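You operate a simulated robot arm through the tools that you are given. There is no shell and no other tool. Be economical: measure what you need, move in short steps, check, and stop when the job is done.

You are at the controls of a simulated robot arm. One attempt, no reset.

Task
No HOT water at the toilet-side spout: open its valve and try the handle.
Fine: the valve is over the cream pull-out; shut the pull-out; see the water run, then shut the handle. Where these are worked on the way, their far stop is far enough and under half their travel is too little: cream pull-out.

Only the result counts: the job must be done as asked and must still hold three seconds after the hand-in. Knocking over, shifting, dropping, spilling or breaking anything else fails it.

Robot
A 7-joint arm with a two-finger parallel gripper, fixed in place. Base frame: the origin is at the foot of the arm, x ahead of it, y to its left, z up; the work surface is at about z = 760. Units: mm, degrees, N and s.
With the tool pointing down near the work surface it reaches from about 480 to 920 mm from the base axis. Its first joint turns from -115.0 to 115.0 degrees. Payload 3.91 kg.
The tool frame sits at the grasp point between the pads (the TCP): z along the fingers, y along the line on which they close. The tips reach 30 mm beyond it. Largest opening 110 mm; finger width 20, thickness 10; the body of the gripper, 48 by 112 mm, starts 55 mm behind the TCP.
Orientation is told as [roll, pitch, yaw] about the base's x, y, z axes, in that order, counted from this pose: with the fingers straight down and closing along the base's y, the tool's x points along the base's -x, its y along +y and its z along -z.

Tools
- The arm moves only by the tool nudge_tool. Its argument "series" is a list of rows, each a list of 7 numbers: the opening, from 0 (shut) to 1 (fully open), then the shift along the tool's x, y, z in mm, then the turn, a rotation vector about the tool's x, y, z in degrees. In form: [[claw, x, y, z, wx, wy, wz], ...]. A call has 1 to 10 rows; each row is the pose to reach, as a shift and turn from the pose commanded when the call began, along the tool's axes at that moment. Each row takes 0.2 s and may step no farther than 50 mm and 8.6 degrees from the row before; otherwise, or with a gripper value out of range, the whole call is refused. Where a pose cannot be reached the arm comes as near as it can. A force on the tool above 90 N (or 10 N above the force at the start of the call, whichever is more), or a blocked arm, ends the call early, and 0.2 s more pass. Each finger travels about 153 mm/s and halts on what it meets, pressing with about 35 N; the grip force reading is that of the motor and also rises with nothing between the fingers. The clock runs only during rows and for 0.2 s after the last one: add rows that repeat a pose to give the fingers time. It gives the time, the measured TCP pose, the force on the tool (base axes), the opening and the grip force at its end, in the units of the frame above (readings bear some noise), with the torque about the TCP (base axes, N m) and any sound that the robot's microphone picked up, and new pictures: "show" is both (left out), scene, wrist or none.
- Cameras (640 x 400 px; columns grow to the right, rows downward): "scene" is fixed at [218, -501.6, 1040.4]; the picture's right is [0.86, -0.52, 0.00], its down [-0.10, -0.17, -0.98] and it looks along [0.51, 0.84, -0.19] (base axes); focal length 214 px, centre (320, 200). "wrist" rides on the gripper at [72, 17, -103] in the tool frame; the picture's right is [-0.23, 0.97, 0.00], its down [-0.76, -0.18, -0.62] and it looks along [-0.61, -0.14, 0.78] (tool axes); focal length 222 px, centre (320, 200). There is no depth. A picture from a camera that has moved, and an enlarged one, comes with that camera's place and axes in the base frame and with its lens.
- slide_trunk(by): slides the trunk up (or, below 0, down) by that many mm; the arm rides with it, the base frame stays. It gives what a move gives, with no picture.
- inspect(camera, box): a new picture of the part [left, top, right, bottom] of that camera's present view, enlarged. No time passes.
- sign_off(): hands the job in; it is judged then, once.

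Work in short steps. Places have to be worked out from the pictures, the camera data and where the tool is seen: move nearer, look again, correct. Check each grasp and each placing, and mend what went wrong. You have 120 turns and 200 pictures in all, those below and enlarged ones among them. Open the gripper and draw the arm clear of the work before you hand the job in, unless the task says otherwise; then end with one line.

The tools are called after ">>>" by a JSON object that holds its "name" and its "arguments". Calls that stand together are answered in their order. nudge_tool: Moves the arm, as the interface text tells. Its arguments: {"type":"object","properties":{"series":{"type":"array","items":{"type":"array","items":{"type":"number"}}},"show":{"type":"string","enum":["both","scene","wrist","none"]}},"required":["series"]} The other tools are called the same way: slide_trunk (by) slides the trunk up or down; inspect (camera, box) takes an enlarged picture of a part of a camera's view; sign_off () hands the job in.

At the start:

```text
t: 0.0
position: [450.8, 323.8, 1263.2]
tcp_rot: [-0.1, 0.0, 0.1]
wrist_force: [0.1, 0.0, 0.0]
ft_torque: [0.02, 0.01, 0.01]
gripper_width: 110.2
gripper_force: 0.0
trunk travel left (down, up): [-675.0, 315.0]
```

scene: 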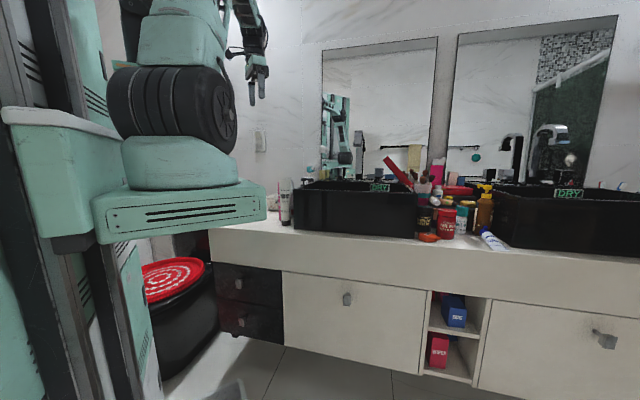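
wrist: 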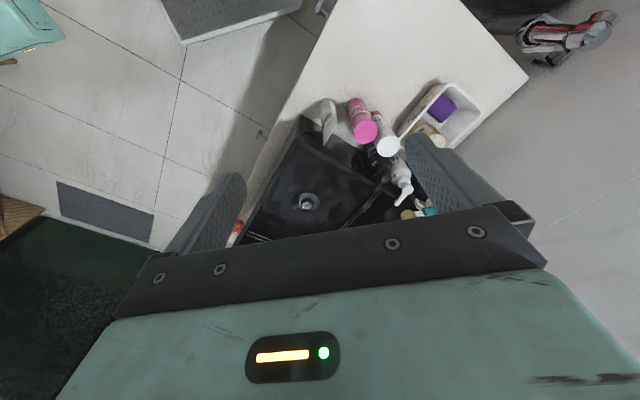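

The scene shows two black basins over cream drawers, with a black toilet-like item with a red lid at the left. I'll enlarge the views to find the spouts, handles and valves.

>>> {"name": "inspect", "arguments": {"camera": "scene", "box": [260, 120, 460, 245]}}

>>> {"name": "inspect", "arguments": {"camera": "scene", "box": [200, 220, 500, 400]}}

>>> {"name": "inspect", "arguments": {"camera": "wrist", "box": [220, 60, 540, 260]}}

>>> {"name": "inspect", "arguments": {"camera": "scene", "box": [440, 100, 640, 225]}}

```text
3.20 times, centred on (360, 182) of scene
camera zoom: at [218.0, -501.6, 1040.4], right [0.86, -0.52, 0.0], down [-0.1, -0.17, -0.98], along [0.51, 0.84, -0.19], focal length 686 px, centre (192, 256)
```

zoom: 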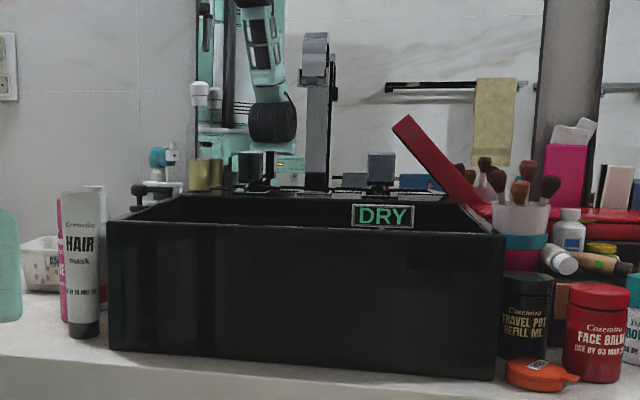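

```text
2.13 times, centred on (350, 310) of scene
camera zoom: at [218.0, -501.6, 1040.4], right [0.86, -0.52, 0.0], down [-0.1, -0.17, -0.98], along [0.51, 0.84, -0.19], focal length 458 px, centre (256, -35)
```

zoom: 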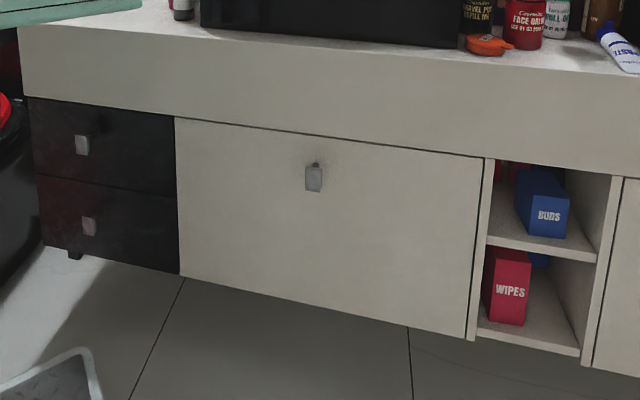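

```text
2.00 times, centred on (380, 160) of wrist
camera zoom: at [379.0, 341.5, 1364.6], right [0.23, 0.97, 0.0], down [0.76, -0.18, 0.62], along [0.61, -0.14, -0.78], focal length 444 px, centre (200, 280)
```

zoom: 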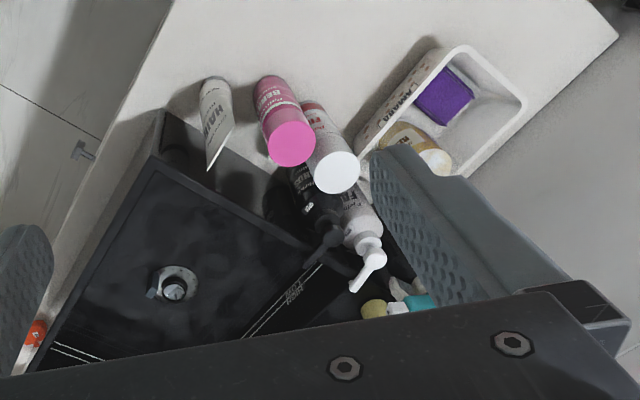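

```text
3.20 times, centred on (540, 162) of scene
camera zoom: at [218.0, -501.6, 1040.4], right [0.86, -0.52, 0.0], down [-0.1, -0.17, -0.98], along [0.51, 0.84, -0.19], focal length 686 px, centre (-384, 320)
```

zoom: 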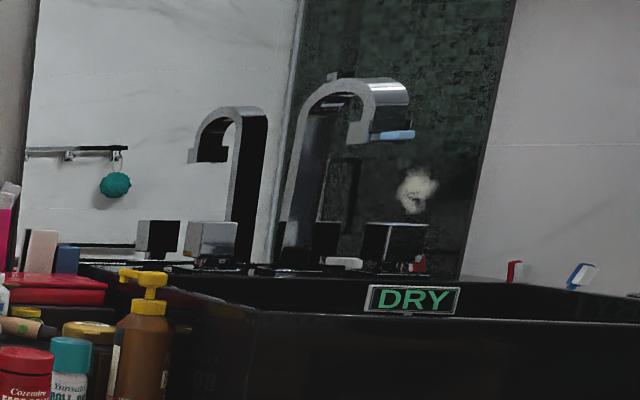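

>>> {"name": "inspect", "arguments": {"camera": "scene", "box": [100, 220, 300, 400]}}

>>> {"name": "inspect", "arguments": {"camera": "scene", "box": [480, 270, 640, 400]}}

>>> {"name": "inspect", "arguments": {"camera": "scene", "box": [320, 160, 410, 216]}}

```text
2.22 times, centred on (200, 310) of scene
camera zoom: at [218.0, -501.6, 1040.4], right [0.86, -0.52, 0.0], down [-0.1, -0.17, -0.98], along [0.51, 0.84, -0.19], focal length 477 px, centre (587, -44)
```

zoom: 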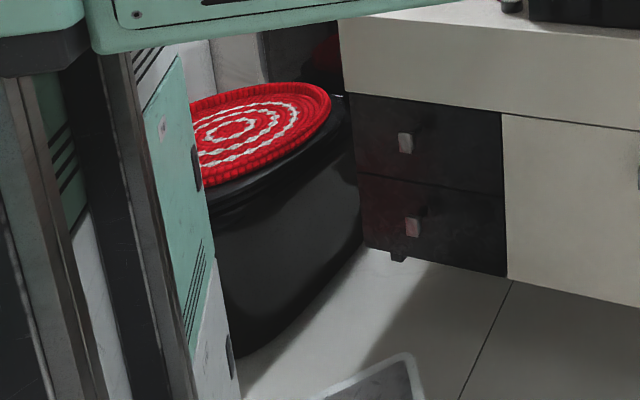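

```text
3.08 times, centred on (560, 335) of scene
camera zoom: at [218.0, -501.6, 1040.4], right [0.86, -0.52, 0.0], down [-0.1, -0.17, -0.98], along [0.51, 0.84, -0.19], focal length 660 px, centre (-418, -215)
```

zoom: 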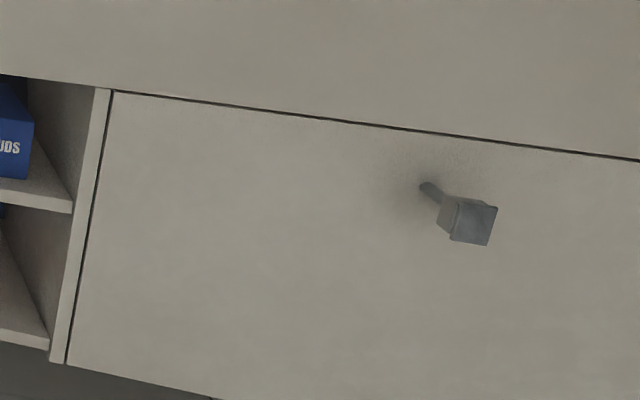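

```text
7.11 times, centred on (365, 188) of scene
camera zoom: at [218.0, -501.6, 1040.4], right [0.86, -0.52, 0.0], down [-0.1, -0.17, -0.98], along [0.51, 0.84, -0.19], focal length 1525 px, centre (0, 285)
```

zoom: 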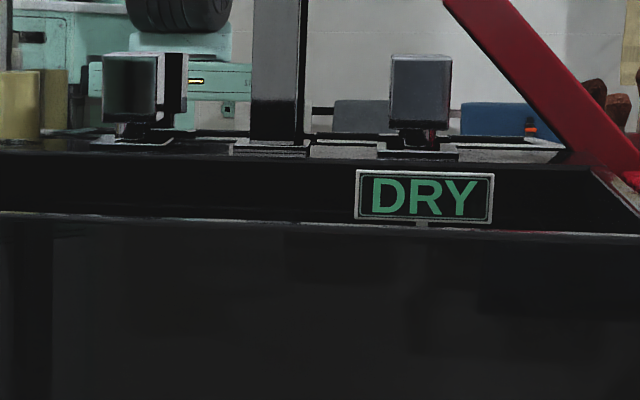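

The toilet is at the left, so the job is at the left basin and its cream drawer. The vanity runs at about 45°: wall normal (0.707, 0.707). I'll yaw the hand to face it and move it in front of the left basin, so I can look at the handles.

>>> {"name": "nudge_tool", "arguments": {"series": [[1, -17, -40, 5, 0, 0, -7.5], [1, -34, -80, 10, 0, 0, -15], [1, -50, -120, 15, 0, 0, -22.5], [1, -67, -160, 20, 0, 0, -30], [1, -84, -200, 25, 0, 0, -37.5], [1, -100, -239, 30, 0, 0, -45], [1, -100, -239, 30, 0, 0, -45]], "show": "both"}}

```text
t: 1.6
position: [552.2, 83.7, 1231.7]
tcp_rot: [0.0, 0.0, 45.0]
wrist_force: [0.3, -0.8, 0.7]
ft_torque: [0.01, -0.01, -0.04]
gripper_width: 109.9
gripper_force: 0.2
trunk travel left (down, up): [-675.0, 315.0]
camera wrist: at [488.8, 46.2, 1332.4], right [-0.53, 0.85, 0.0], down [0.66, 0.41, 0.62], along [0.53, 0.33, -0.78], focal length 222 px, centre (320, 200)
```

scene: 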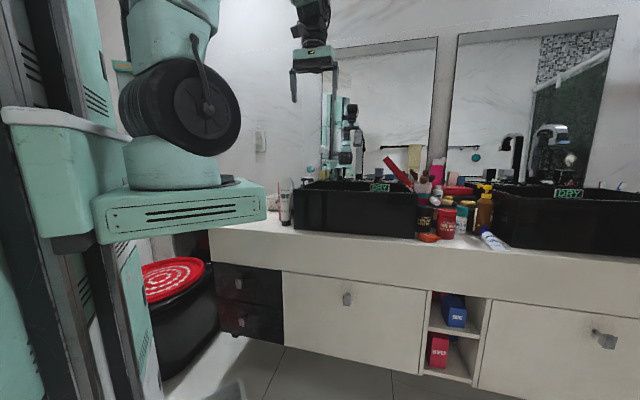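
wrist: 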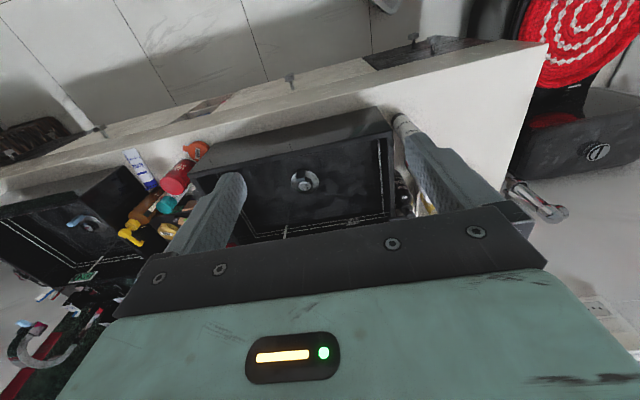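

The knob triangulates to about (656, 39, 545). I'll pitch the hand up about 40° and lower it to look at the tap handles.

>>> {"name": "nudge_tool", "arguments": {"series": [[1, 0, 0, 20, 0, -8, 0], [1, 0, 0, 40, 0, -16, 0], [1, 0, 0, 60, 0, -24, 0], [1, 0, 0, 80, 0, -32, 0], [1, 0, 0, 100, 0, -40, 0], [1, 0, 0, 100, 0, -40, 0]], "show": "wrist"}}

```text
t: 3.0
position: [549.6, 84.2, 1132.3]
tcp_rot: [-0.1, -40.0, 45.0]
wrist_force: [0.2, -0.6, 0.4]
ft_torque: [0.02, 0.0, 0.0]
gripper_width: 110.0
gripper_force: 0.0
trunk travel left (down, up): [-675.0, 315.0]
camera wrist: at [452.3, 10.5, 1162.3], right [-0.56, 0.81, 0.14], down [0.25, 0.0, 0.97], along [0.79, 0.58, -0.21], focal length 222 px, centre (320, 200)
```

wrist: 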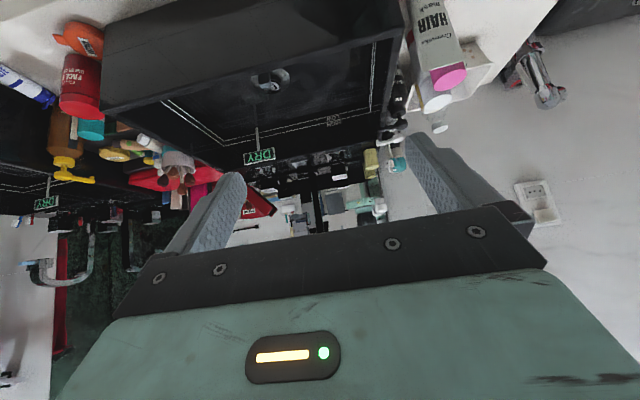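

>>> {"name": "inspect", "arguments": {"camera": "wrist", "box": [230, 130, 410, 242]}}

```text
3.56 times, centred on (320, 186) of wrist
camera zoom: at [452.3, 10.5, 1162.3], right [-0.56, 0.81, 0.14], down [0.25, 0.0, 0.97], along [0.79, 0.58, -0.21], focal length 790 px, centre (320, 250)
```

zoom: 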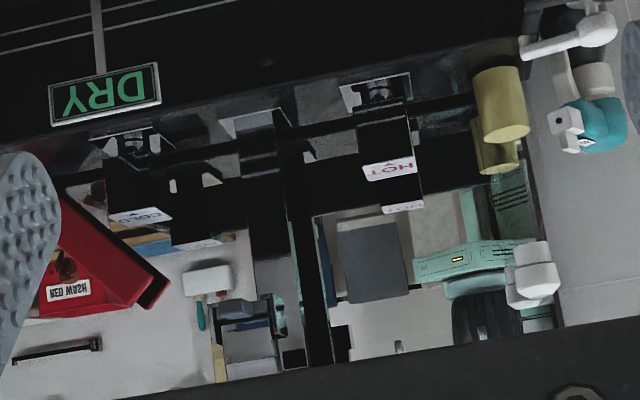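

HOT is the left handle seen from the robot, with its stem base at about (867, 387, 935). Next is the drawer: I'll back off, line up with the knob's along-position, then lower the trunk.

>>> {"name": "nudge_tool", "arguments": {"series": [[1, 18, -35, -15, 0, 0, 0], [1, 36, -70, -30, 0, 0, 0], [1, 54, -106, -45, 0, 0, 0], [1, 54, -106, -45, 0, 0, 0]], "show": "none"}}

>>> {"name": "slide_trunk", "arguments": {"by": -250}}

>>> {"name": "nudge_tool", "arguments": {"series": [[1, 0, 0, 0, 0, 0, 0]], "show": "both"}}

```text
t: 4.0
position: [578.2, -39.9, 1133.5]
tcp_rot: [0.0, -40.0, 45.0]
wrist_force: [0.0, -0.7, -0.8]
ft_torque: [-0.02, 0.05, -0.03]
gripper_width: 110.1
gripper_force: 0.0
trunk travel left (down, up): [-675.0, 315.0]
```

```text
t: 6.6
position: [577.8, -38.8, 883.5]
tcp_rot: [0.1, -40.0, 45.1]
wrist_force: [0.7, 0.0, 0.6]
ft_torque: [-0.02, 0.02, 0.0]
gripper_width: 110.0
gripper_force: 0.2
trunk travel left (down, up): [-425.0, 565.0]
```

```text
t: 7.0
position: [576.3, -39.1, 883.0]
tcp_rot: [-0.1, -40.0, 45.0]
wrist_force: [1.1, -0.1, 0.4]
ft_torque: [0.03, -0.05, 0.04]
gripper_width: 110.1
gripper_force: 0.0
trunk travel left (down, up): [-425.0, 565.0]
camera wrist: at [480.1, -113.1, 914.6], right [-0.57, 0.81, 0.15], down [0.25, 0.0, 0.97], along [0.78, 0.58, -0.21], focal length 222 px, centre (320, 200)
```

scene: 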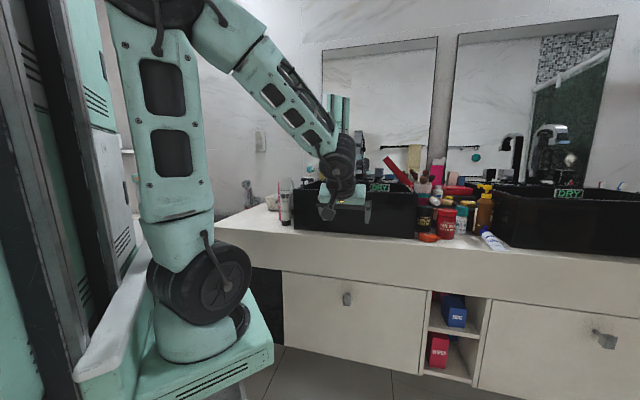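
wrist: 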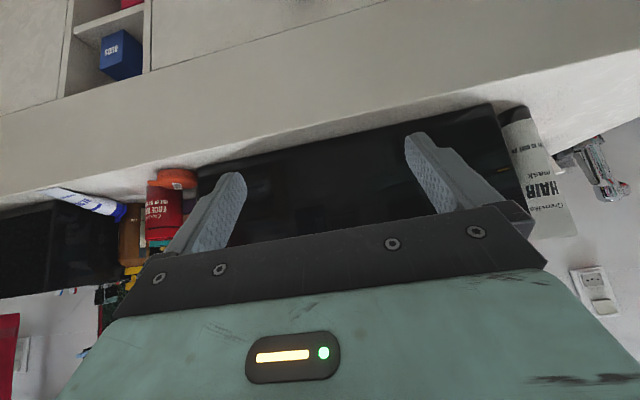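

All clear; I'll lower another 270 mm and look for the knob.

>>> {"name": "slide_trunk", "arguments": {"by": -270}}

>>> {"name": "nudge_tool", "arguments": {"series": [[1, 0, 0, 0, 0, 0, 0]], "show": "both"}}

```text
t: 9.7
position: [577.0, -39.2, 613.5]
tcp_rot: [0.1, -39.9, 45.0]
wrist_force: [0.2, 0.0, -0.8]
ft_torque: [0.01, -0.02, 0.05]
gripper_width: 110.1
gripper_force: 0.0
trunk travel left (down, up): [-155.0, 835.0]
```

```text
t: 10.1
position: [577.7, -39.0, 614.0]
tcp_rot: [0.0, -39.9, 45.1]
wrist_force: [0.1, -0.1, -0.8]
ft_torque: [-0.01, -0.02, 0.0]
gripper_width: 110.1
gripper_force: 0.1
trunk travel left (down, up): [-155.0, 835.0]
camera wrist: at [480.0, -113.1, 644.6], right [-0.57, 0.81, 0.15], down [0.25, 0.0, 0.97], along [0.78, 0.58, -0.21], focal length 222 px, centre (320, 200)
```

scene: 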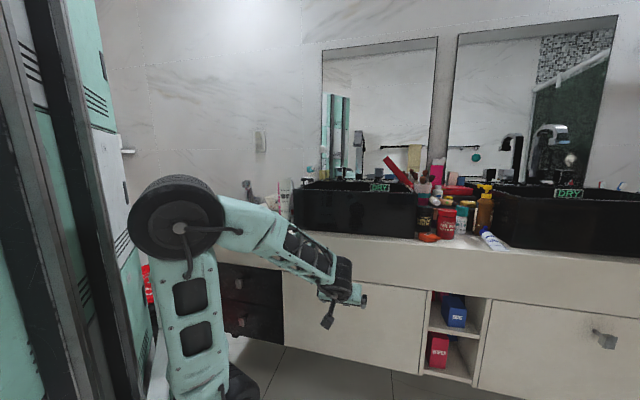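
wrist: 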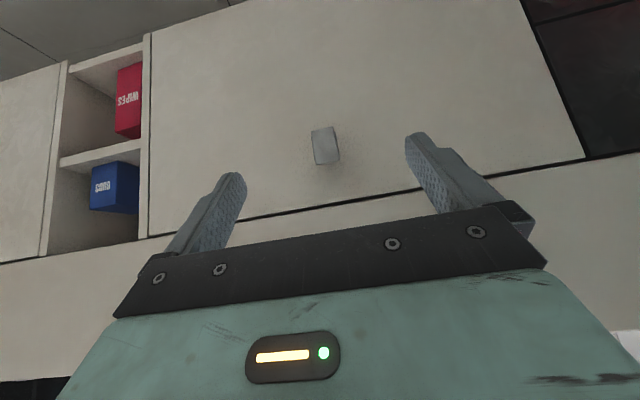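

The knob shows at (325,146), so it's near (650, 31, 540) and centred between the fingers. I'll approach straight to about 20 mm short and check.

>>> {"name": "nudge_tool", "arguments": {"series": [[1, -8, 0, 35, 0, 0, 0], [1, -17, -1, 70, 0, 0, 0], [1, -25, -1, 100, 0, 0, 0], [1, -25, -1, 100, 0, 0, 0]], "show": "both"}}

```text
t: 11.1
position: [638.8, 20.6, 555.6]
tcp_rot: [0.0, -40.1, 44.9]
wrist_force: [0.8, -0.3, -0.7]
ft_torque: [0.03, -0.02, -0.03]
gripper_width: 110.1
gripper_force: 0.0
trunk travel left (down, up): [-155.0, 835.0]
camera wrist: at [541.2, -52.4, 585.2], right [-0.57, 0.81, 0.15], down [0.25, 0.0, 0.97], along [0.78, 0.58, -0.21], focal length 222 px, centre (320, 200)
```

scene: 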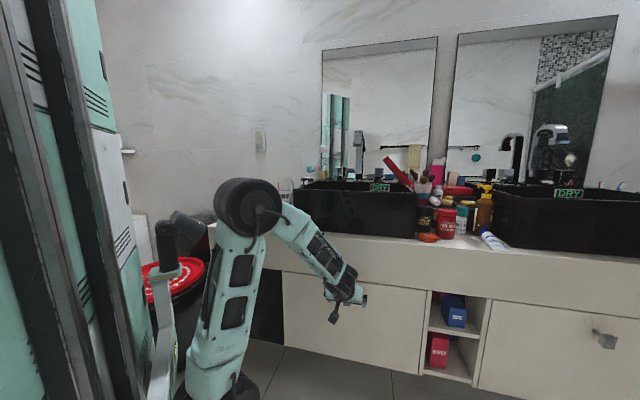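
wrist: 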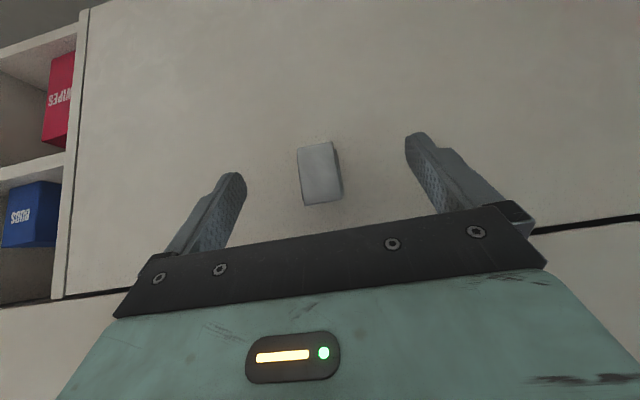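

The knob face is at about (651, 34, 537). I'll advance the last ~28 mm and close.

>>> {"name": "nudge_tool", "arguments": {"series": [[1, -3, 0, 14, 0, 0, 0], [1, -6, 0, 27, 0, 0, 0], [0.5, -6, 0, 27, 0, 0, 0], [0, -6, 0, 27, 0, 0, 0], [0, -6, 0, 27, 0, 0, 0]], "show": "wrist"}}

```text
t: 12.3
position: [654.4, 34.9, 536.9]
tcp_rot: [0.0, -40.0, 44.9]
wrist_force: [-1.2, 2.6, -3.1]
ft_torque: [0.62, -0.64, -0.05]
gripper_width: 27.9
gripper_force: 45.3
trunk travel left (down, up): [-155.0, 835.0]
camera wrist: at [556.6, -39.1, 567.5], right [-0.57, 0.81, 0.15], down [0.26, 0.0, 0.97], along [0.78, 0.58, -0.21], focal length 222 px, centre (320, 200)
```

wrist: 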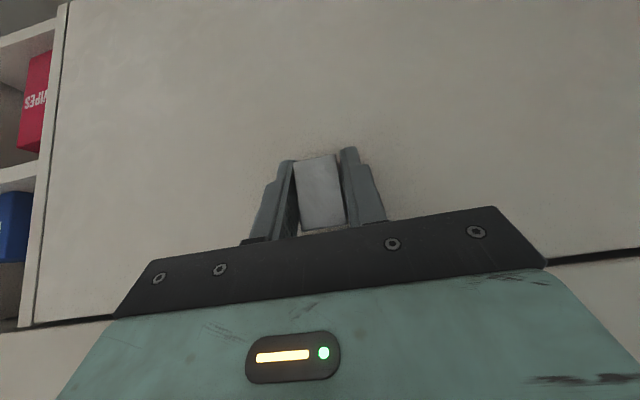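

Gripped at 28 mm. I'll pull straight back along −n, 100 mm to start.

>>> {"name": "nudge_tool", "arguments": {"series": [[0, 15.3, 0, -12.9, 0, 0, 0], [0, 30.6, 0, -25.7, 0, 0, 0], [0, 46, 0, -38.6, 0, 0, 0], [0, 61.3, 0, -51.4, 0, 0, 0], [0, 76.6, 0, -64.3, 0, 0, 0]], "show": "both"}}

```text
t: 13.5
position: [581.1, -37.3, 537.6]
tcp_rot: [0.1, -39.7, 45.0]
wrist_force: [-15.4, 12.7, -11.6]
ft_torque: [-0.19, 0.02, -0.38]
gripper_width: 28.0
gripper_force: 45.2
trunk travel left (down, up): [-155.0, 835.0]
camera wrist: at [484.4, -111.2, 568.1], right [-0.56, 0.81, 0.15], down [0.26, 0.01, 0.97], along [0.78, 0.58, -0.21], focal length 222 px, centre (320, 200)
```

scene: 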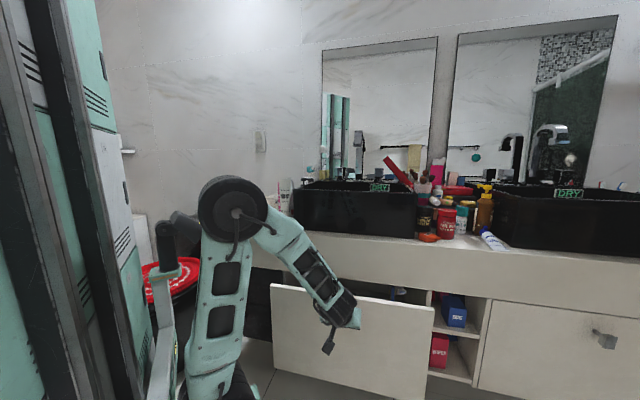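
wrist: 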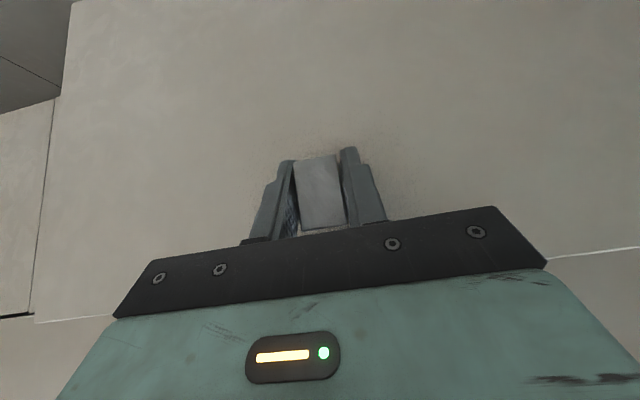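

The drawer slides nicely, so I'll continue pulling.

>>> {"name": "nudge_tool", "arguments": {"series": [[0, 15.3, 0, -12.9, 0, 0, 0], [0, 30.6, 0, -25.7, 0, 0, 0], [0, 46, 0, -38.6, 0, 0, 0], [0, 61.3, 0, -51.4, 0, 0, 0], [0, 76.6, 0, -64.3, 0, 0, 0]], "show": "scene"}}

```text
t: 14.3
position: [552.0, -67.0, 541.9]
tcp_rot: [1.7, -39.5, 46.0]
wrist_force: [-14.3, 11.3, -4.2]
ft_torque: [-1.2, -0.58, -0.05]
gripper_width: 28.7
gripper_force: 45.6
out of reach, approached as far as the arm can: row 2, 3
trunk travel left (down, up): [-155.0, 835.0]
stopped in row 3: the force on the tool passed its limit at 98 N (the readings are from after the stop); the commanded pose is now the measured one
```

scene: 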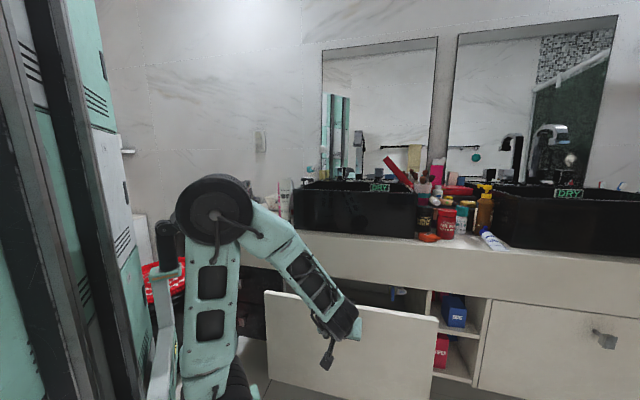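

Reach stops at 143 mm of travel because the arm is too folded. I'll open the fingers and raise the trunk straight up, clearing the knob vertically, to regrasp with a steeper tool.

>>> {"name": "nudge_tool", "arguments": {"series": [[0.5, 0, 0, 0, 0, 0, 0], [1, 0, 0, 0, 0, 0, 0], [1, 0, 0, 0, 0, 0, 0], [1, 0, 0, 0, 0, 0, 0]], "show": "none"}}

>>> {"name": "slide_trunk", "arguments": {"by": 220}}

>>> {"name": "nudge_tool", "arguments": {"series": [[1, 0, 0, 0, 0, 0, 0]], "show": "both"}}

```text
t: 15.3
position: [553.5, -69.6, 540.8]
tcp_rot: [1.5, -39.5, 45.6]
wrist_force: [0.9, 0.6, 0.3]
ft_torque: [0.0, 0.0, -0.03]
gripper_width: 109.8
gripper_force: 0.0
trunk travel left (down, up): [-155.0, 835.0]
```

```text
t: 17.6
position: [553.4, -70.2, 759.4]
tcp_rot: [1.5, -39.5, 45.6]
wrist_force: [0.0, 0.3, 0.1]
ft_torque: [0.03, -0.03, 0.0]
gripper_width: 110.2
gripper_force: 0.1
trunk travel left (down, up): [-375.0, 615.0]
```

```text
t: 18.0
position: [551.8, -70.6, 760.7]
tcp_rot: [1.5, -39.4, 45.6]
wrist_force: [-0.1, 0.7, 0.5]
ft_torque: [0.01, 0.01, -0.05]
gripper_width: 109.9
gripper_force: 0.1
trunk travel left (down, up): [-375.0, 615.0]
camera wrist: at [458.1, -145.8, 792.5], right [-0.58, 0.79, 0.16], down [0.27, 0.0, 0.96], along [0.76, 0.61, -0.22], focal length 222 px, centre (320, 200)
```

scene: 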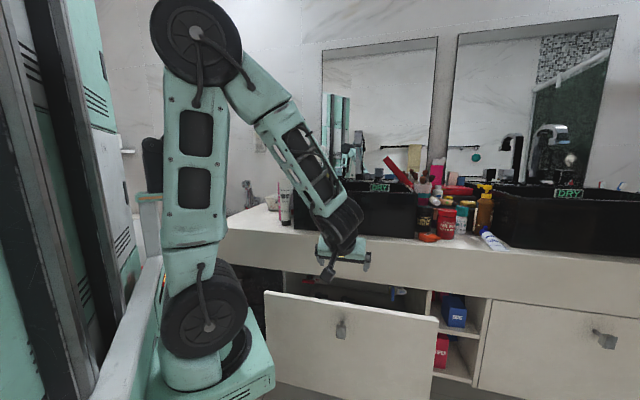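
wrist: 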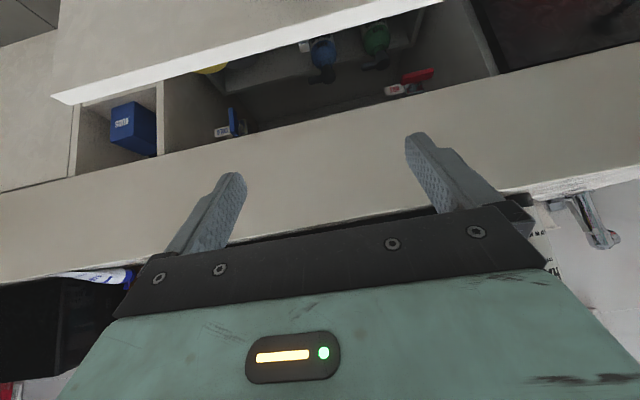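

>>> {"name": "inspect", "arguments": {"camera": "wrist", "box": [180, 20, 480, 160]}}

```text
2.13 times, centred on (330, 90) of wrist
camera zoom: at [458.1, -145.8, 792.5], right [-0.58, 0.79, 0.16], down [0.27, 0.0, 0.96], along [0.76, 0.61, -0.22], focal length 474 px, centre (299, 435)
```

zoom: 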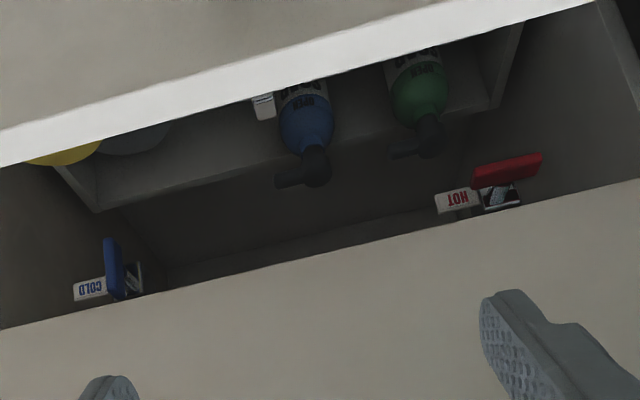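

I can see the valves: HOT with a red lever at the robot's left, turned crosswise, and COLD with a blue lever along the pipe. First I'll open the drawer further, tilting the tool steeper to regrasp the knob.

>>> {"name": "nudge_tool", "arguments": {"series": [[1, 6, 0, -5, 0, 8.3, 0], [1, 11.5, 0, -9.6, 0, 16.6, 0], [1, 11.5, 0, -9.6, 0, 25, 0], [1, 11.5, 0, -9.6, 0, 25, 0]], "show": "wrist"}}

```text
t: 19.0
position: [541.5, -81.3, 760.3]
tcp_rot: [1.3, -14.5, 46.3]
wrist_force: [-0.7, -0.3, -0.3]
ft_torque: [0.04, -0.01, 0.01]
gripper_width: 110.0
gripper_force: 0.0
trunk travel left (down, up): [-375.0, 615.0]
camera wrist: at [465.8, -139.3, 840.5], right [-0.56, 0.83, 0.08], down [0.54, 0.29, 0.79], along [0.63, 0.48, -0.61], focal length 222 px, centre (320, 200)
```

wrist: 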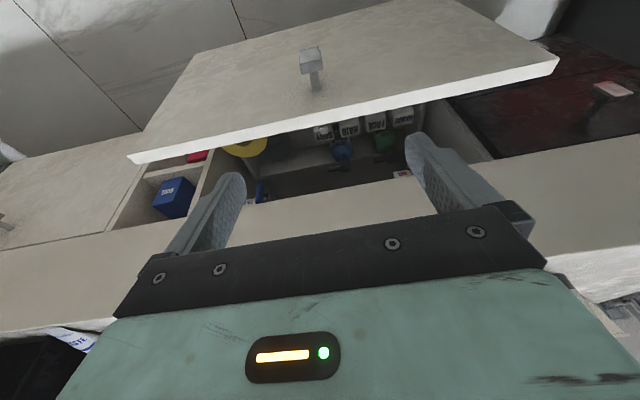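

>>> {"name": "nudge_tool", "arguments": {"series": [[1, 11, 1, 43, 0, 0, 0], [1, 22, 2, 86, 0, 0, 0], [1, 34, 3, 130, 0, 0, 0], [1, 45, 3, 173, 0, 0, 0], [1, 56, 3, 216, 0, 0, 0], [1, 56, 3, 216, 0, 0, 0]], "show": "both"}}

```text
t: 20.4
position: [536.6, -75.7, 540.3]
tcp_rot: [1.2, -14.4, 46.3]
wrist_force: [-0.1, 0.1, -1.1]
ft_torque: [0.02, -0.01, -0.02]
gripper_width: 110.1
gripper_force: 0.1
trunk travel left (down, up): [-375.0, 615.0]
camera wrist: at [460.5, -133.8, 620.0], right [-0.56, 0.83, 0.08], down [0.54, 0.29, 0.79], along [0.63, 0.48, -0.61], focal length 222 px, centre (320, 200)
```

scene: 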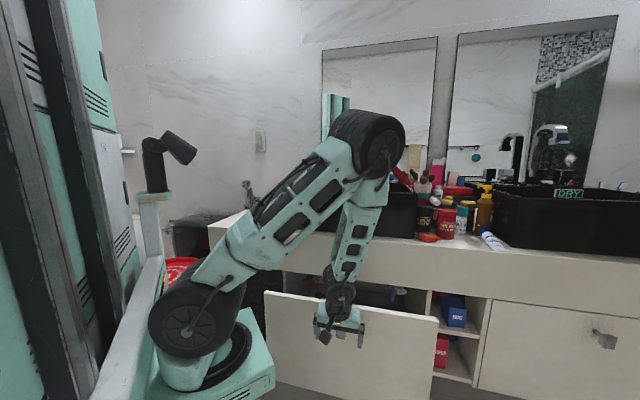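
wrist: 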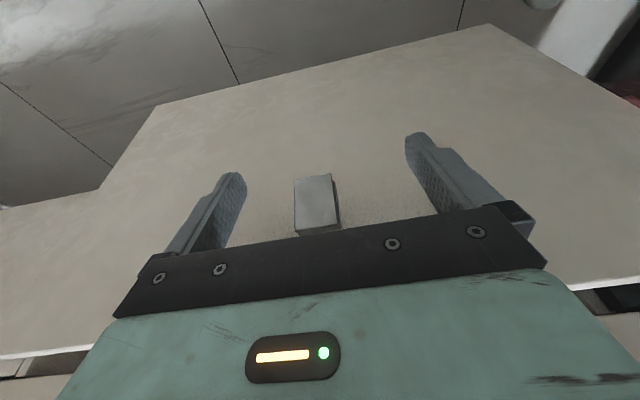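

The knob is between the fingers at the right height. I'll advance 10 mm and close.

>>> {"name": "nudge_tool", "arguments": {"series": [[1, -9.7, 2, 3, 0, 0, 0], [0.5, -9.7, 2, 3, 0, 0, 0], [0, -9.7, 2, 3, 0, 0, 0], [0, -9.7, 2, 3, 0, 0, 0]], "show": "none"}}

>>> {"name": "nudge_tool", "arguments": {"series": [[0, 19.4, 0, -5, 0, 0, 0], [0, 38.7, 0, -10, 0, 0, 0], [0, 58, 0, -15, 0, 0, 0], [0, 77, 0, -20, 0, 0, 0], [0, 97, 0, -25, 0, 0, 0]], "show": "both"}}

```text
t: 21.4
position: [547.3, -70.3, 539.1]
tcp_rot: [0.5, -14.8, 45.7]
wrist_force: [32.7, -37.6, -14.4]
ft_torque: [-0.07, -0.59, -0.87]
gripper_width: 28.1
gripper_force: 45.1
trunk travel left (down, up): [-375.0, 615.0]
```

```text
t: 22.4
position: [509.1, -111.3, 533.2]
tcp_rot: [4.3, -13.8, 47.7]
wrist_force: [-25.7, 28.2, 60.8]
ft_torque: [-0.9, -0.35, -0.75]
gripper_width: 30.8
gripper_force: 44.6
out of reach, approached as far as the arm can: row 2, 3, 4
trunk travel left (down, up): [-375.0, 615.0]
stopped in row 4: the force on the tool passed its limit at 110 N (the readings are from after the stop); the commanded pose is now the measured one
camera wrist: at [438.7, -174.4, 615.9], right [-0.58, 0.8, 0.13], down [0.57, 0.29, 0.77], along [0.58, 0.52, -0.62], focal length 222 px, centre (320, 200)
```

scene: 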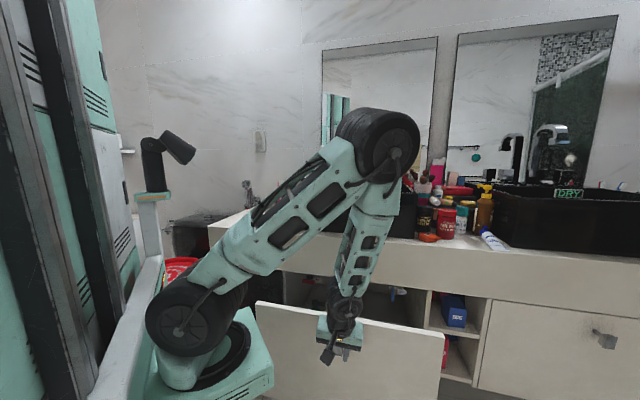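
wrist: 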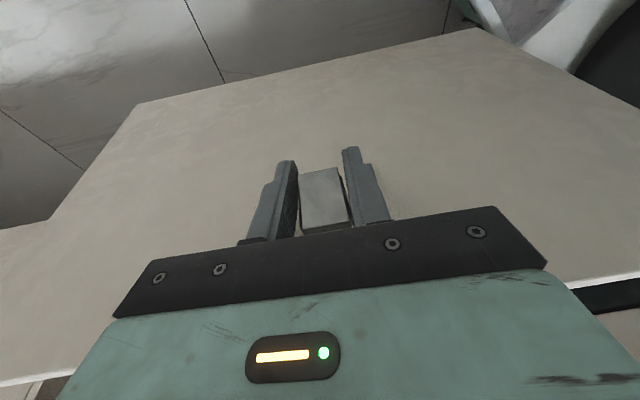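

The drawer is at roughly 205 mm of travel, and again at the arm's fold limit. I'll release, rise, and look into the opening to locate the HOT valve.

>>> {"name": "nudge_tool", "arguments": {"series": [[0.5, 0, 0, 0, 0, 0, 0], [1, 0, 0, 0, 0, 0, 0], [1, 0, 0, 0, 0, 0, 0]], "show": "none"}}

>>> {"name": "slide_trunk", "arguments": {"by": 220}}

>>> {"name": "nudge_tool", "arguments": {"series": [[1, 0, 0, 0, 0, 0, 0]], "show": "both"}}

```text
t: 23.2
position: [510.1, -114.5, 531.7]
tcp_rot: [3.4, -14.0, 47.3]
wrist_force: [-0.3, 0.2, -0.3]
ft_torque: [-0.02, -0.02, 0.0]
gripper_width: 110.1
gripper_force: 0.2
trunk travel left (down, up): [-375.0, 615.0]
```

```text
t: 25.6
position: [509.9, -113.7, 752.0]
tcp_rot: [3.5, -14.1, 47.4]
wrist_force: [-0.9, -0.7, 0.0]
ft_torque: [0.01, 0.01, -0.04]
gripper_width: 110.0
gripper_force: 0.0
trunk travel left (down, up): [-595.0, 395.0]
```

```text
t: 25.9
position: [510.4, -114.1, 752.4]
tcp_rot: [3.6, -14.1, 47.4]
wrist_force: [-0.5, 0.1, 0.0]
ft_torque: [0.01, -0.01, -0.03]
gripper_width: 109.8
gripper_force: 0.1
trunk travel left (down, up): [-595.0, 395.0]
camera wrist: at [438.0, -176.6, 833.4], right [-0.57, 0.81, 0.11], down [0.56, 0.29, 0.78], along [0.6, 0.51, -0.62], focal length 222 px, centre (320, 200)
```

scene: 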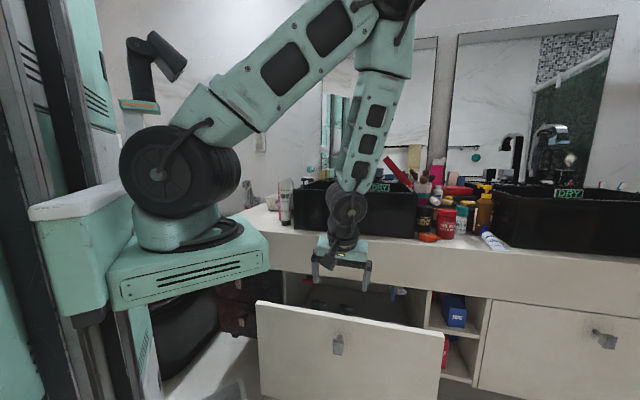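
wrist: 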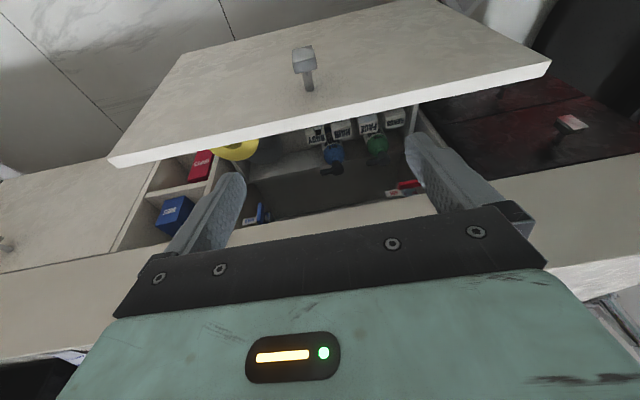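

>>> {"name": "inspect", "arguments": {"camera": "wrist", "box": [220, 110, 440, 240]}}

>>> {"name": "inspect", "arguments": {"camera": "scene", "box": [250, 260, 450, 385]}}

```text
2.91 times, centred on (330, 175) of wrist
camera zoom: at [438.0, -176.6, 833.4], right [-0.57, 0.81, 0.11], down [0.56, 0.29, 0.78], along [0.6, 0.51, -0.62], focal length 646 px, centre (291, 273)
```

zoom: 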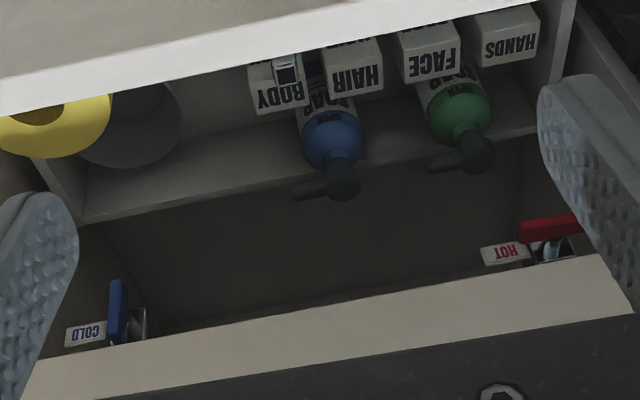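

```text
3.20 times, centred on (350, 322) of scene
camera zoom: at [218.0, -501.6, 1040.4], right [0.86, -0.52, 0.0], down [-0.1, -0.17, -0.98], along [0.51, 0.84, -0.19], focal length 686 px, centre (224, -192)
```

zoom: 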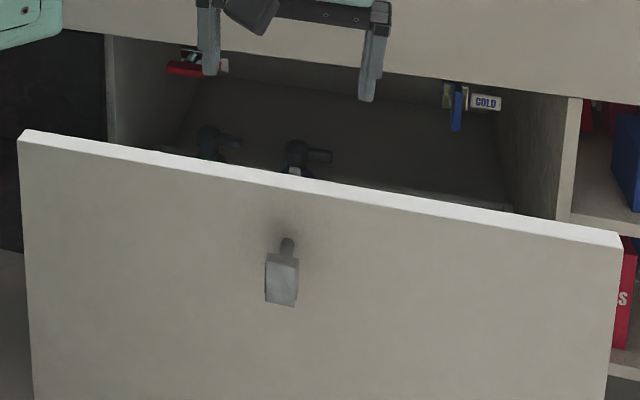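

By triangulation the HOT label is near (590, 120, 597). The red lever runs left from a pivot at along ≈315 (depth ≈505, z ≈590), while COLD's lever hangs down and is open. I'll move closer for a better look.

>>> {"name": "nudge_tool", "arguments": {"series": [[1, -20, 30, 18, 0.9, -5.2, 0.4], [1, -40, 60, 36, 1.8, -10.4, 0.8], [1, -60, 90, 53, 2.8, -15.6, 1.2], [1, -80, 120, 71, 3.7, -20.8, 1.7], [1, -101, 151, 89, 4.6, -26, 2.1], [1, -101, 151, 89, 4.6, -26, 2.1]], "show": "both"}}

>>> {"name": "inspect", "arguments": {"camera": "wrist", "box": [220, 60, 420, 210]}}

```text
t: 27.4
position: [493.5, 89.2, 677.9]
tcp_rot: [0.3, -40.0, 44.0]
wrist_force: [0.0, 0.3, 0.3]
ft_torque: [-0.05, 0.04, 0.01]
gripper_width: 110.0
gripper_force: 0.1
out of reach, approached as far as the arm can: row 1, 2, 3, 4, 5, 6
trunk travel left (down, up): [-595.0, 395.0]
camera wrist: at [393.8, 17.2, 708.7], right [-0.55, 0.82, 0.15], down [0.26, 0.0, 0.97], along [0.79, 0.57, -0.21], focal length 222 px, centre (320, 200)
```

scene: 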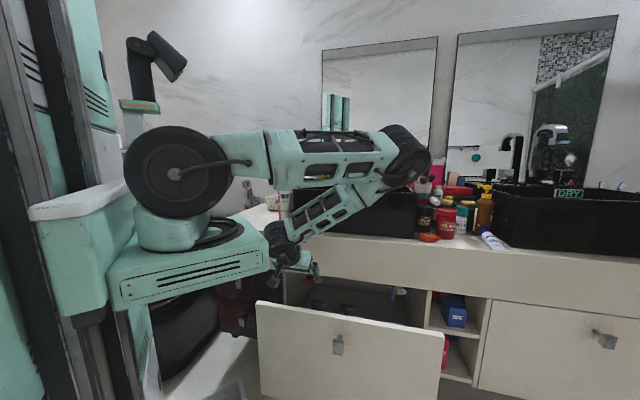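
wrist: 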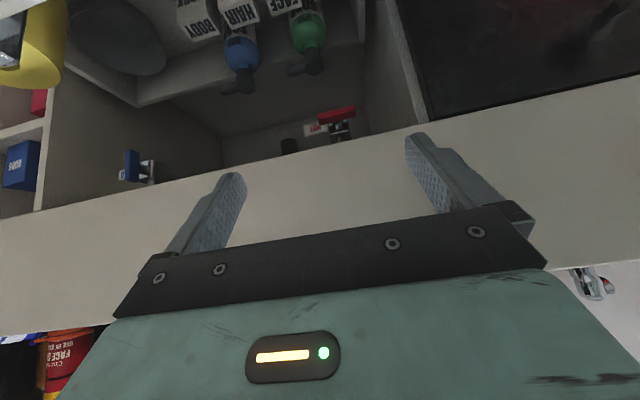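

```text
2.67 times, centred on (320, 135) of wrist
camera zoom: at [393.8, 17.2, 708.7], right [-0.55, 0.82, 0.15], down [0.26, 0.0, 0.97], along [0.79, 0.57, -0.21], focal length 592 px, centre (320, 373)
```

zoom: 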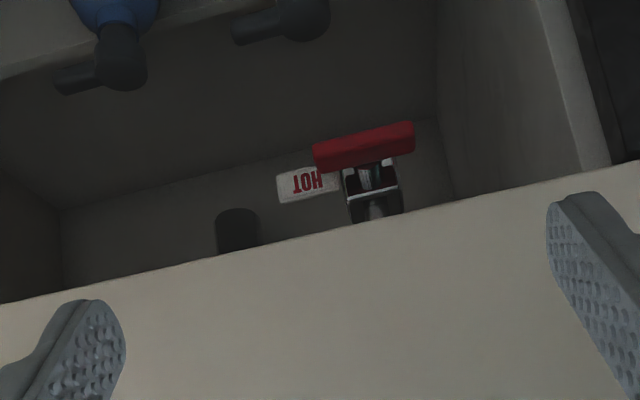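

Re-triangulating with this view: HOT's red T-bar is centred near along 271, depth 560, z 542, about 48 mm long. It pivots about the horizontal axis into the cabinet, and must go from horizontal to vertical like COLD. The arm is too folded here, so I'll raise the trunk to unfold it and then finish opening the drawer.

>>> {"name": "slide_trunk", "arguments": {"by": 220}}

>>> {"name": "nudge_tool", "arguments": {"series": [[1, 0, 0, 0, 0, 0, 0]], "show": "scene"}}

```text
t: 29.7
position: [492.9, 89.2, 898.3]
tcp_rot: [0.3, -39.9, 44.1]
wrist_force: [0.4, 0.4, 0.4]
ft_torque: [0.01, 0.02, -0.01]
gripper_width: 109.9
gripper_force: 0.0
trunk travel left (down, up): [-815.0, 175.0]
```

```text
t: 30.1
position: [493.7, 90.3, 898.9]
tcp_rot: [0.3, -40.0, 44.0]
wrist_force: [0.2, 0.0, 0.7]
ft_torque: [0.03, 0.0, 0.03]
gripper_width: 110.1
gripper_force: 0.0
trunk travel left (down, up): [-815.0, 175.0]
```

scene: 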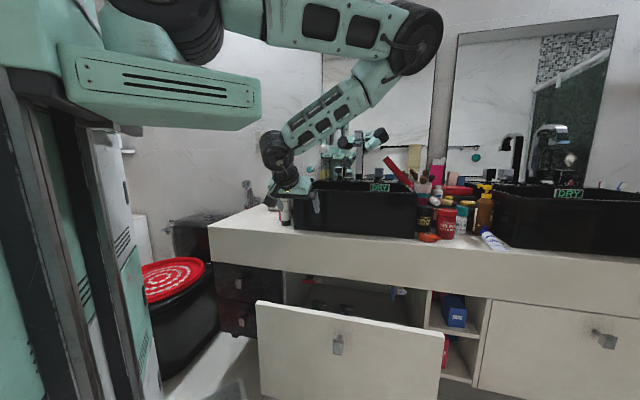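

>>> {"name": "nudge_tool", "arguments": {"series": [[1, 34, -22, 8, 0, 3.7, 0], [1, 69, -44, 16, 0, 7.4, 0], [1, 103, -66, 24, 0, 11.1, 0], [1, 138, -89, 33, 0, 14.9, 0], [1, 172, -111, 41, 0, 18.6, 0], [1, 207, -133, 49, 0, 22.3, 0], [1, 241, -155, 57, 0, 26, 0], [1, 241, -155, 57, 0, 26, 0]], "show": "both"}}

```text
t: 31.9
position: [493.6, -124.7, 699.7]
tcp_rot: [0.2, -13.9, 44.1]
wrist_force: [-0.5, 0.1, -0.2]
ft_torque: [0.02, 0.01, 0.02]
gripper_width: 110.0
gripper_force: 0.0
trunk travel left (down, up): [-815.0, 175.0]
camera wrist: at [415.1, -178.0, 780.6], right [-0.52, 0.85, 0.06], down [0.55, 0.28, 0.79], along [0.65, 0.44, -0.61], focal length 222 px, centre (320, 200)
```

scene: 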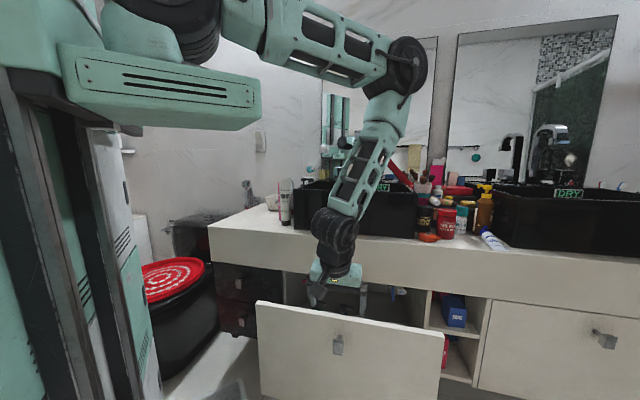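
wrist: 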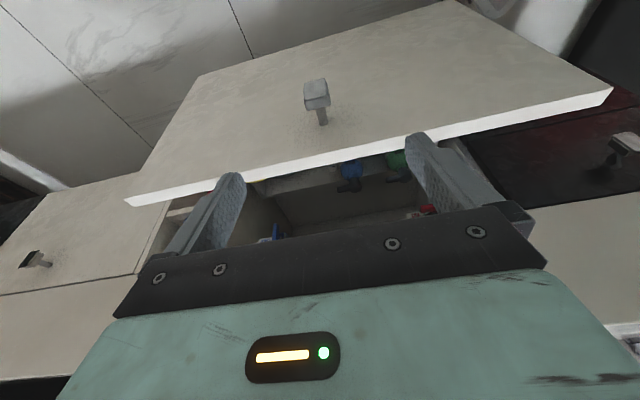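

The knob is straight below. I'll descend to its level.

>>> {"name": "nudge_tool", "arguments": {"series": [[1, 10, 0, 40, 0, 0, 0], [1, 20, 0, 80, 0, 0, 0], [1, 30, 0, 120, 0, 0, 0], [1, 39.5, 0, 158, 0, 0, 0], [1, 39.5, 0, 158, 0, 0, 0]], "show": "wrist"}}

```text
t: 33.1
position: [490.6, -125.1, 533.5]
tcp_rot: [0.2, -14.1, 44.1]
wrist_force: [0.6, 0.7, -1.0]
ft_torque: [0.01, 0.0, -0.02]
gripper_width: 110.0
gripper_force: 0.1
trunk travel left (down, up): [-815.0, 175.0]
camera wrist: at [410.4, -179.4, 614.3], right [-0.52, 0.85, 0.06], down [0.55, 0.28, 0.79], along [0.65, 0.44, -0.61], focal length 222 px, centre (320, 200)
```

wrist: 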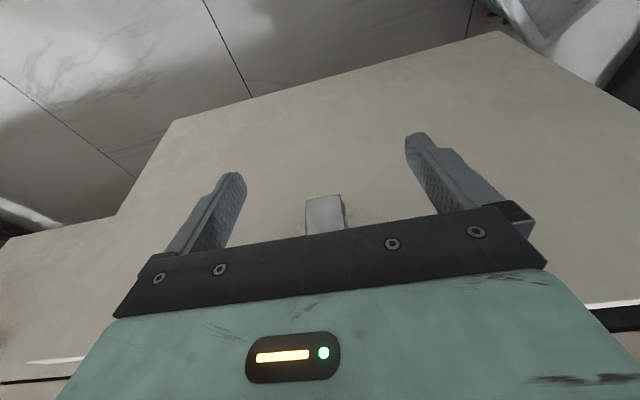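

>>> {"name": "nudge_tool", "arguments": {"series": [[1, -20, 0, 4, 0, 0, 0], [0.5, -20, 0, 4, 0, 0, 0], [0, -20, 0, 4, 0, 0, 0], [0, -20, 0, 4, 0, 0, 0]], "show": "none"}}

>>> {"name": "nudge_tool", "arguments": {"series": [[0, 19.4, 0, -5, 0, 0, 0], [0, 38.7, 0, -10, 0, 0, 0], [0, 58, 0, -15, 0, 0, 0], [0, 77, 0, -20, 0, 0, 0]], "show": "both"}}

```text
t: 34.1
position: [507.4, -111.8, 535.0]
tcp_rot: [0.1, -14.0, 44.1]
wrist_force: [13.6, -16.5, -4.6]
ft_torque: [-0.67, 0.83, 0.09]
gripper_width: 28.1
gripper_force: 45.2
trunk travel left (down, up): [-815.0, 175.0]
```

```text
t: 35.1
position: [450.4, -168.5, 536.1]
tcp_rot: [0.0, -13.8, 44.2]
wrist_force: [26.0, -28.9, -32.9]
ft_torque: [-0.6, 0.58, 0.04]
gripper_width: 28.0
gripper_force: 44.4
trunk travel left (down, up): [-815.0, 175.0]
camera wrist: at [370.9, -222.3, 616.5], right [-0.52, 0.85, 0.05], down [0.55, 0.28, 0.79], along [0.66, 0.44, -0.61], focal length 222 px, centre (320, 200)
```

scene: 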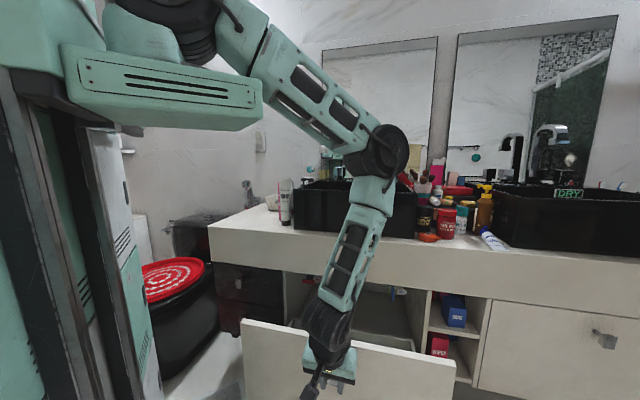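
wrist: 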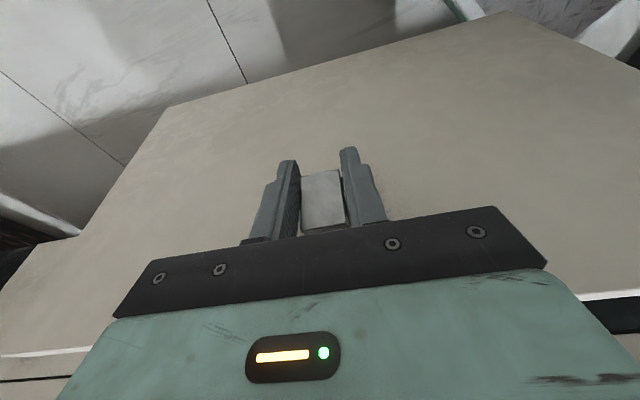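

That works; travel is now about 285 mm. I'll pull on to the stop.

>>> {"name": "nudge_tool", "arguments": {"series": [[0, 19.4, 0, -5, 0, 0, 0], [0, 38.7, 0, -10, 0, 0, 0], [0, 58, 0, -15, 0, 0, 0]], "show": "scene"}}

```text
t: 35.9
position: [415.9, -203.2, 541.6]
tcp_rot: [0.0, -14.5, 44.7]
wrist_force: [2.8, -0.6, -36.4]
ft_torque: [-0.06, 0.2, 0.17]
gripper_width: 27.8
gripper_force: 45.2
trunk travel left (down, up): [-815.0, 175.0]
```

scene: 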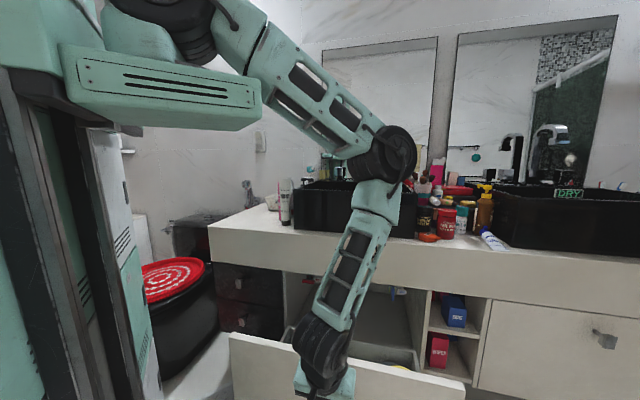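

Travel is now about 335 mm, ample access. I'll release and rise straight up.

>>> {"name": "nudge_tool", "arguments": {"series": [[0.5, 0, 0, 0, 0, 0, 0], [1, 0, 0, 0, 0, 0, 0], [1, 0, 0, 0, 0, 0, 0], [1, -11, 0, -44, 0, 0, 0], [1, -22, 0, -87, 0, 0, 0], [1, -33, 0, -131, 0, 0, 0], [1, -44, 0, -175, 0, 0, 0], [1, -53, 0, -213, 0, 0, 0], [1, -53, 0, -213, 0, 0, 0]], "show": "both"}}

```text
t: 37.9
position: [408.8, -208.2, 756.1]
tcp_rot: [0.3, -14.0, 44.0]
wrist_force: [-1.1, -0.6, 0.2]
ft_torque: [0.01, 0.03, -0.02]
gripper_width: 109.9
gripper_force: 0.1
trunk travel left (down, up): [-815.0, 175.0]
camera wrist: at [330.0, -262.8, 837.1], right [-0.52, 0.85, 0.06], down [0.55, 0.28, 0.79], along [0.65, 0.44, -0.61], focal length 222 px, centre (320, 200)
```

scene: 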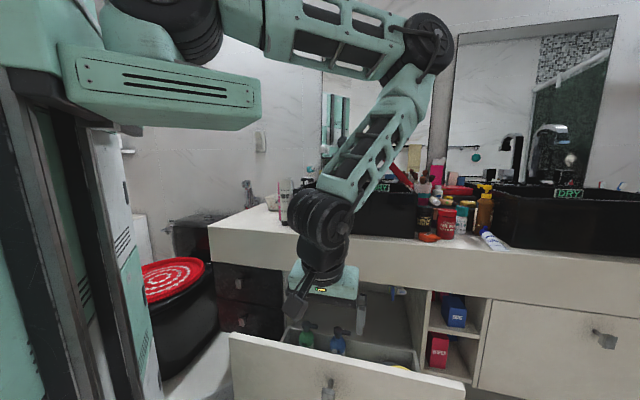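
wrist: 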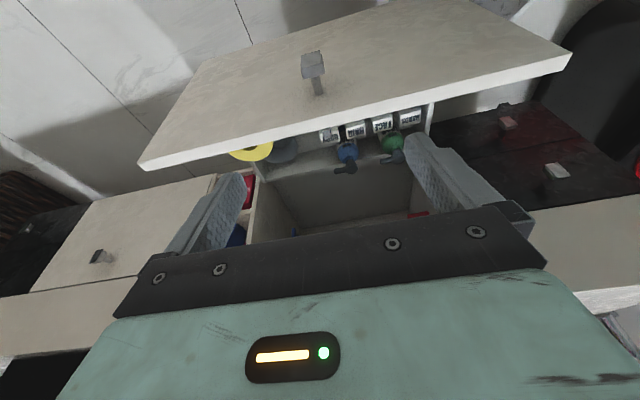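

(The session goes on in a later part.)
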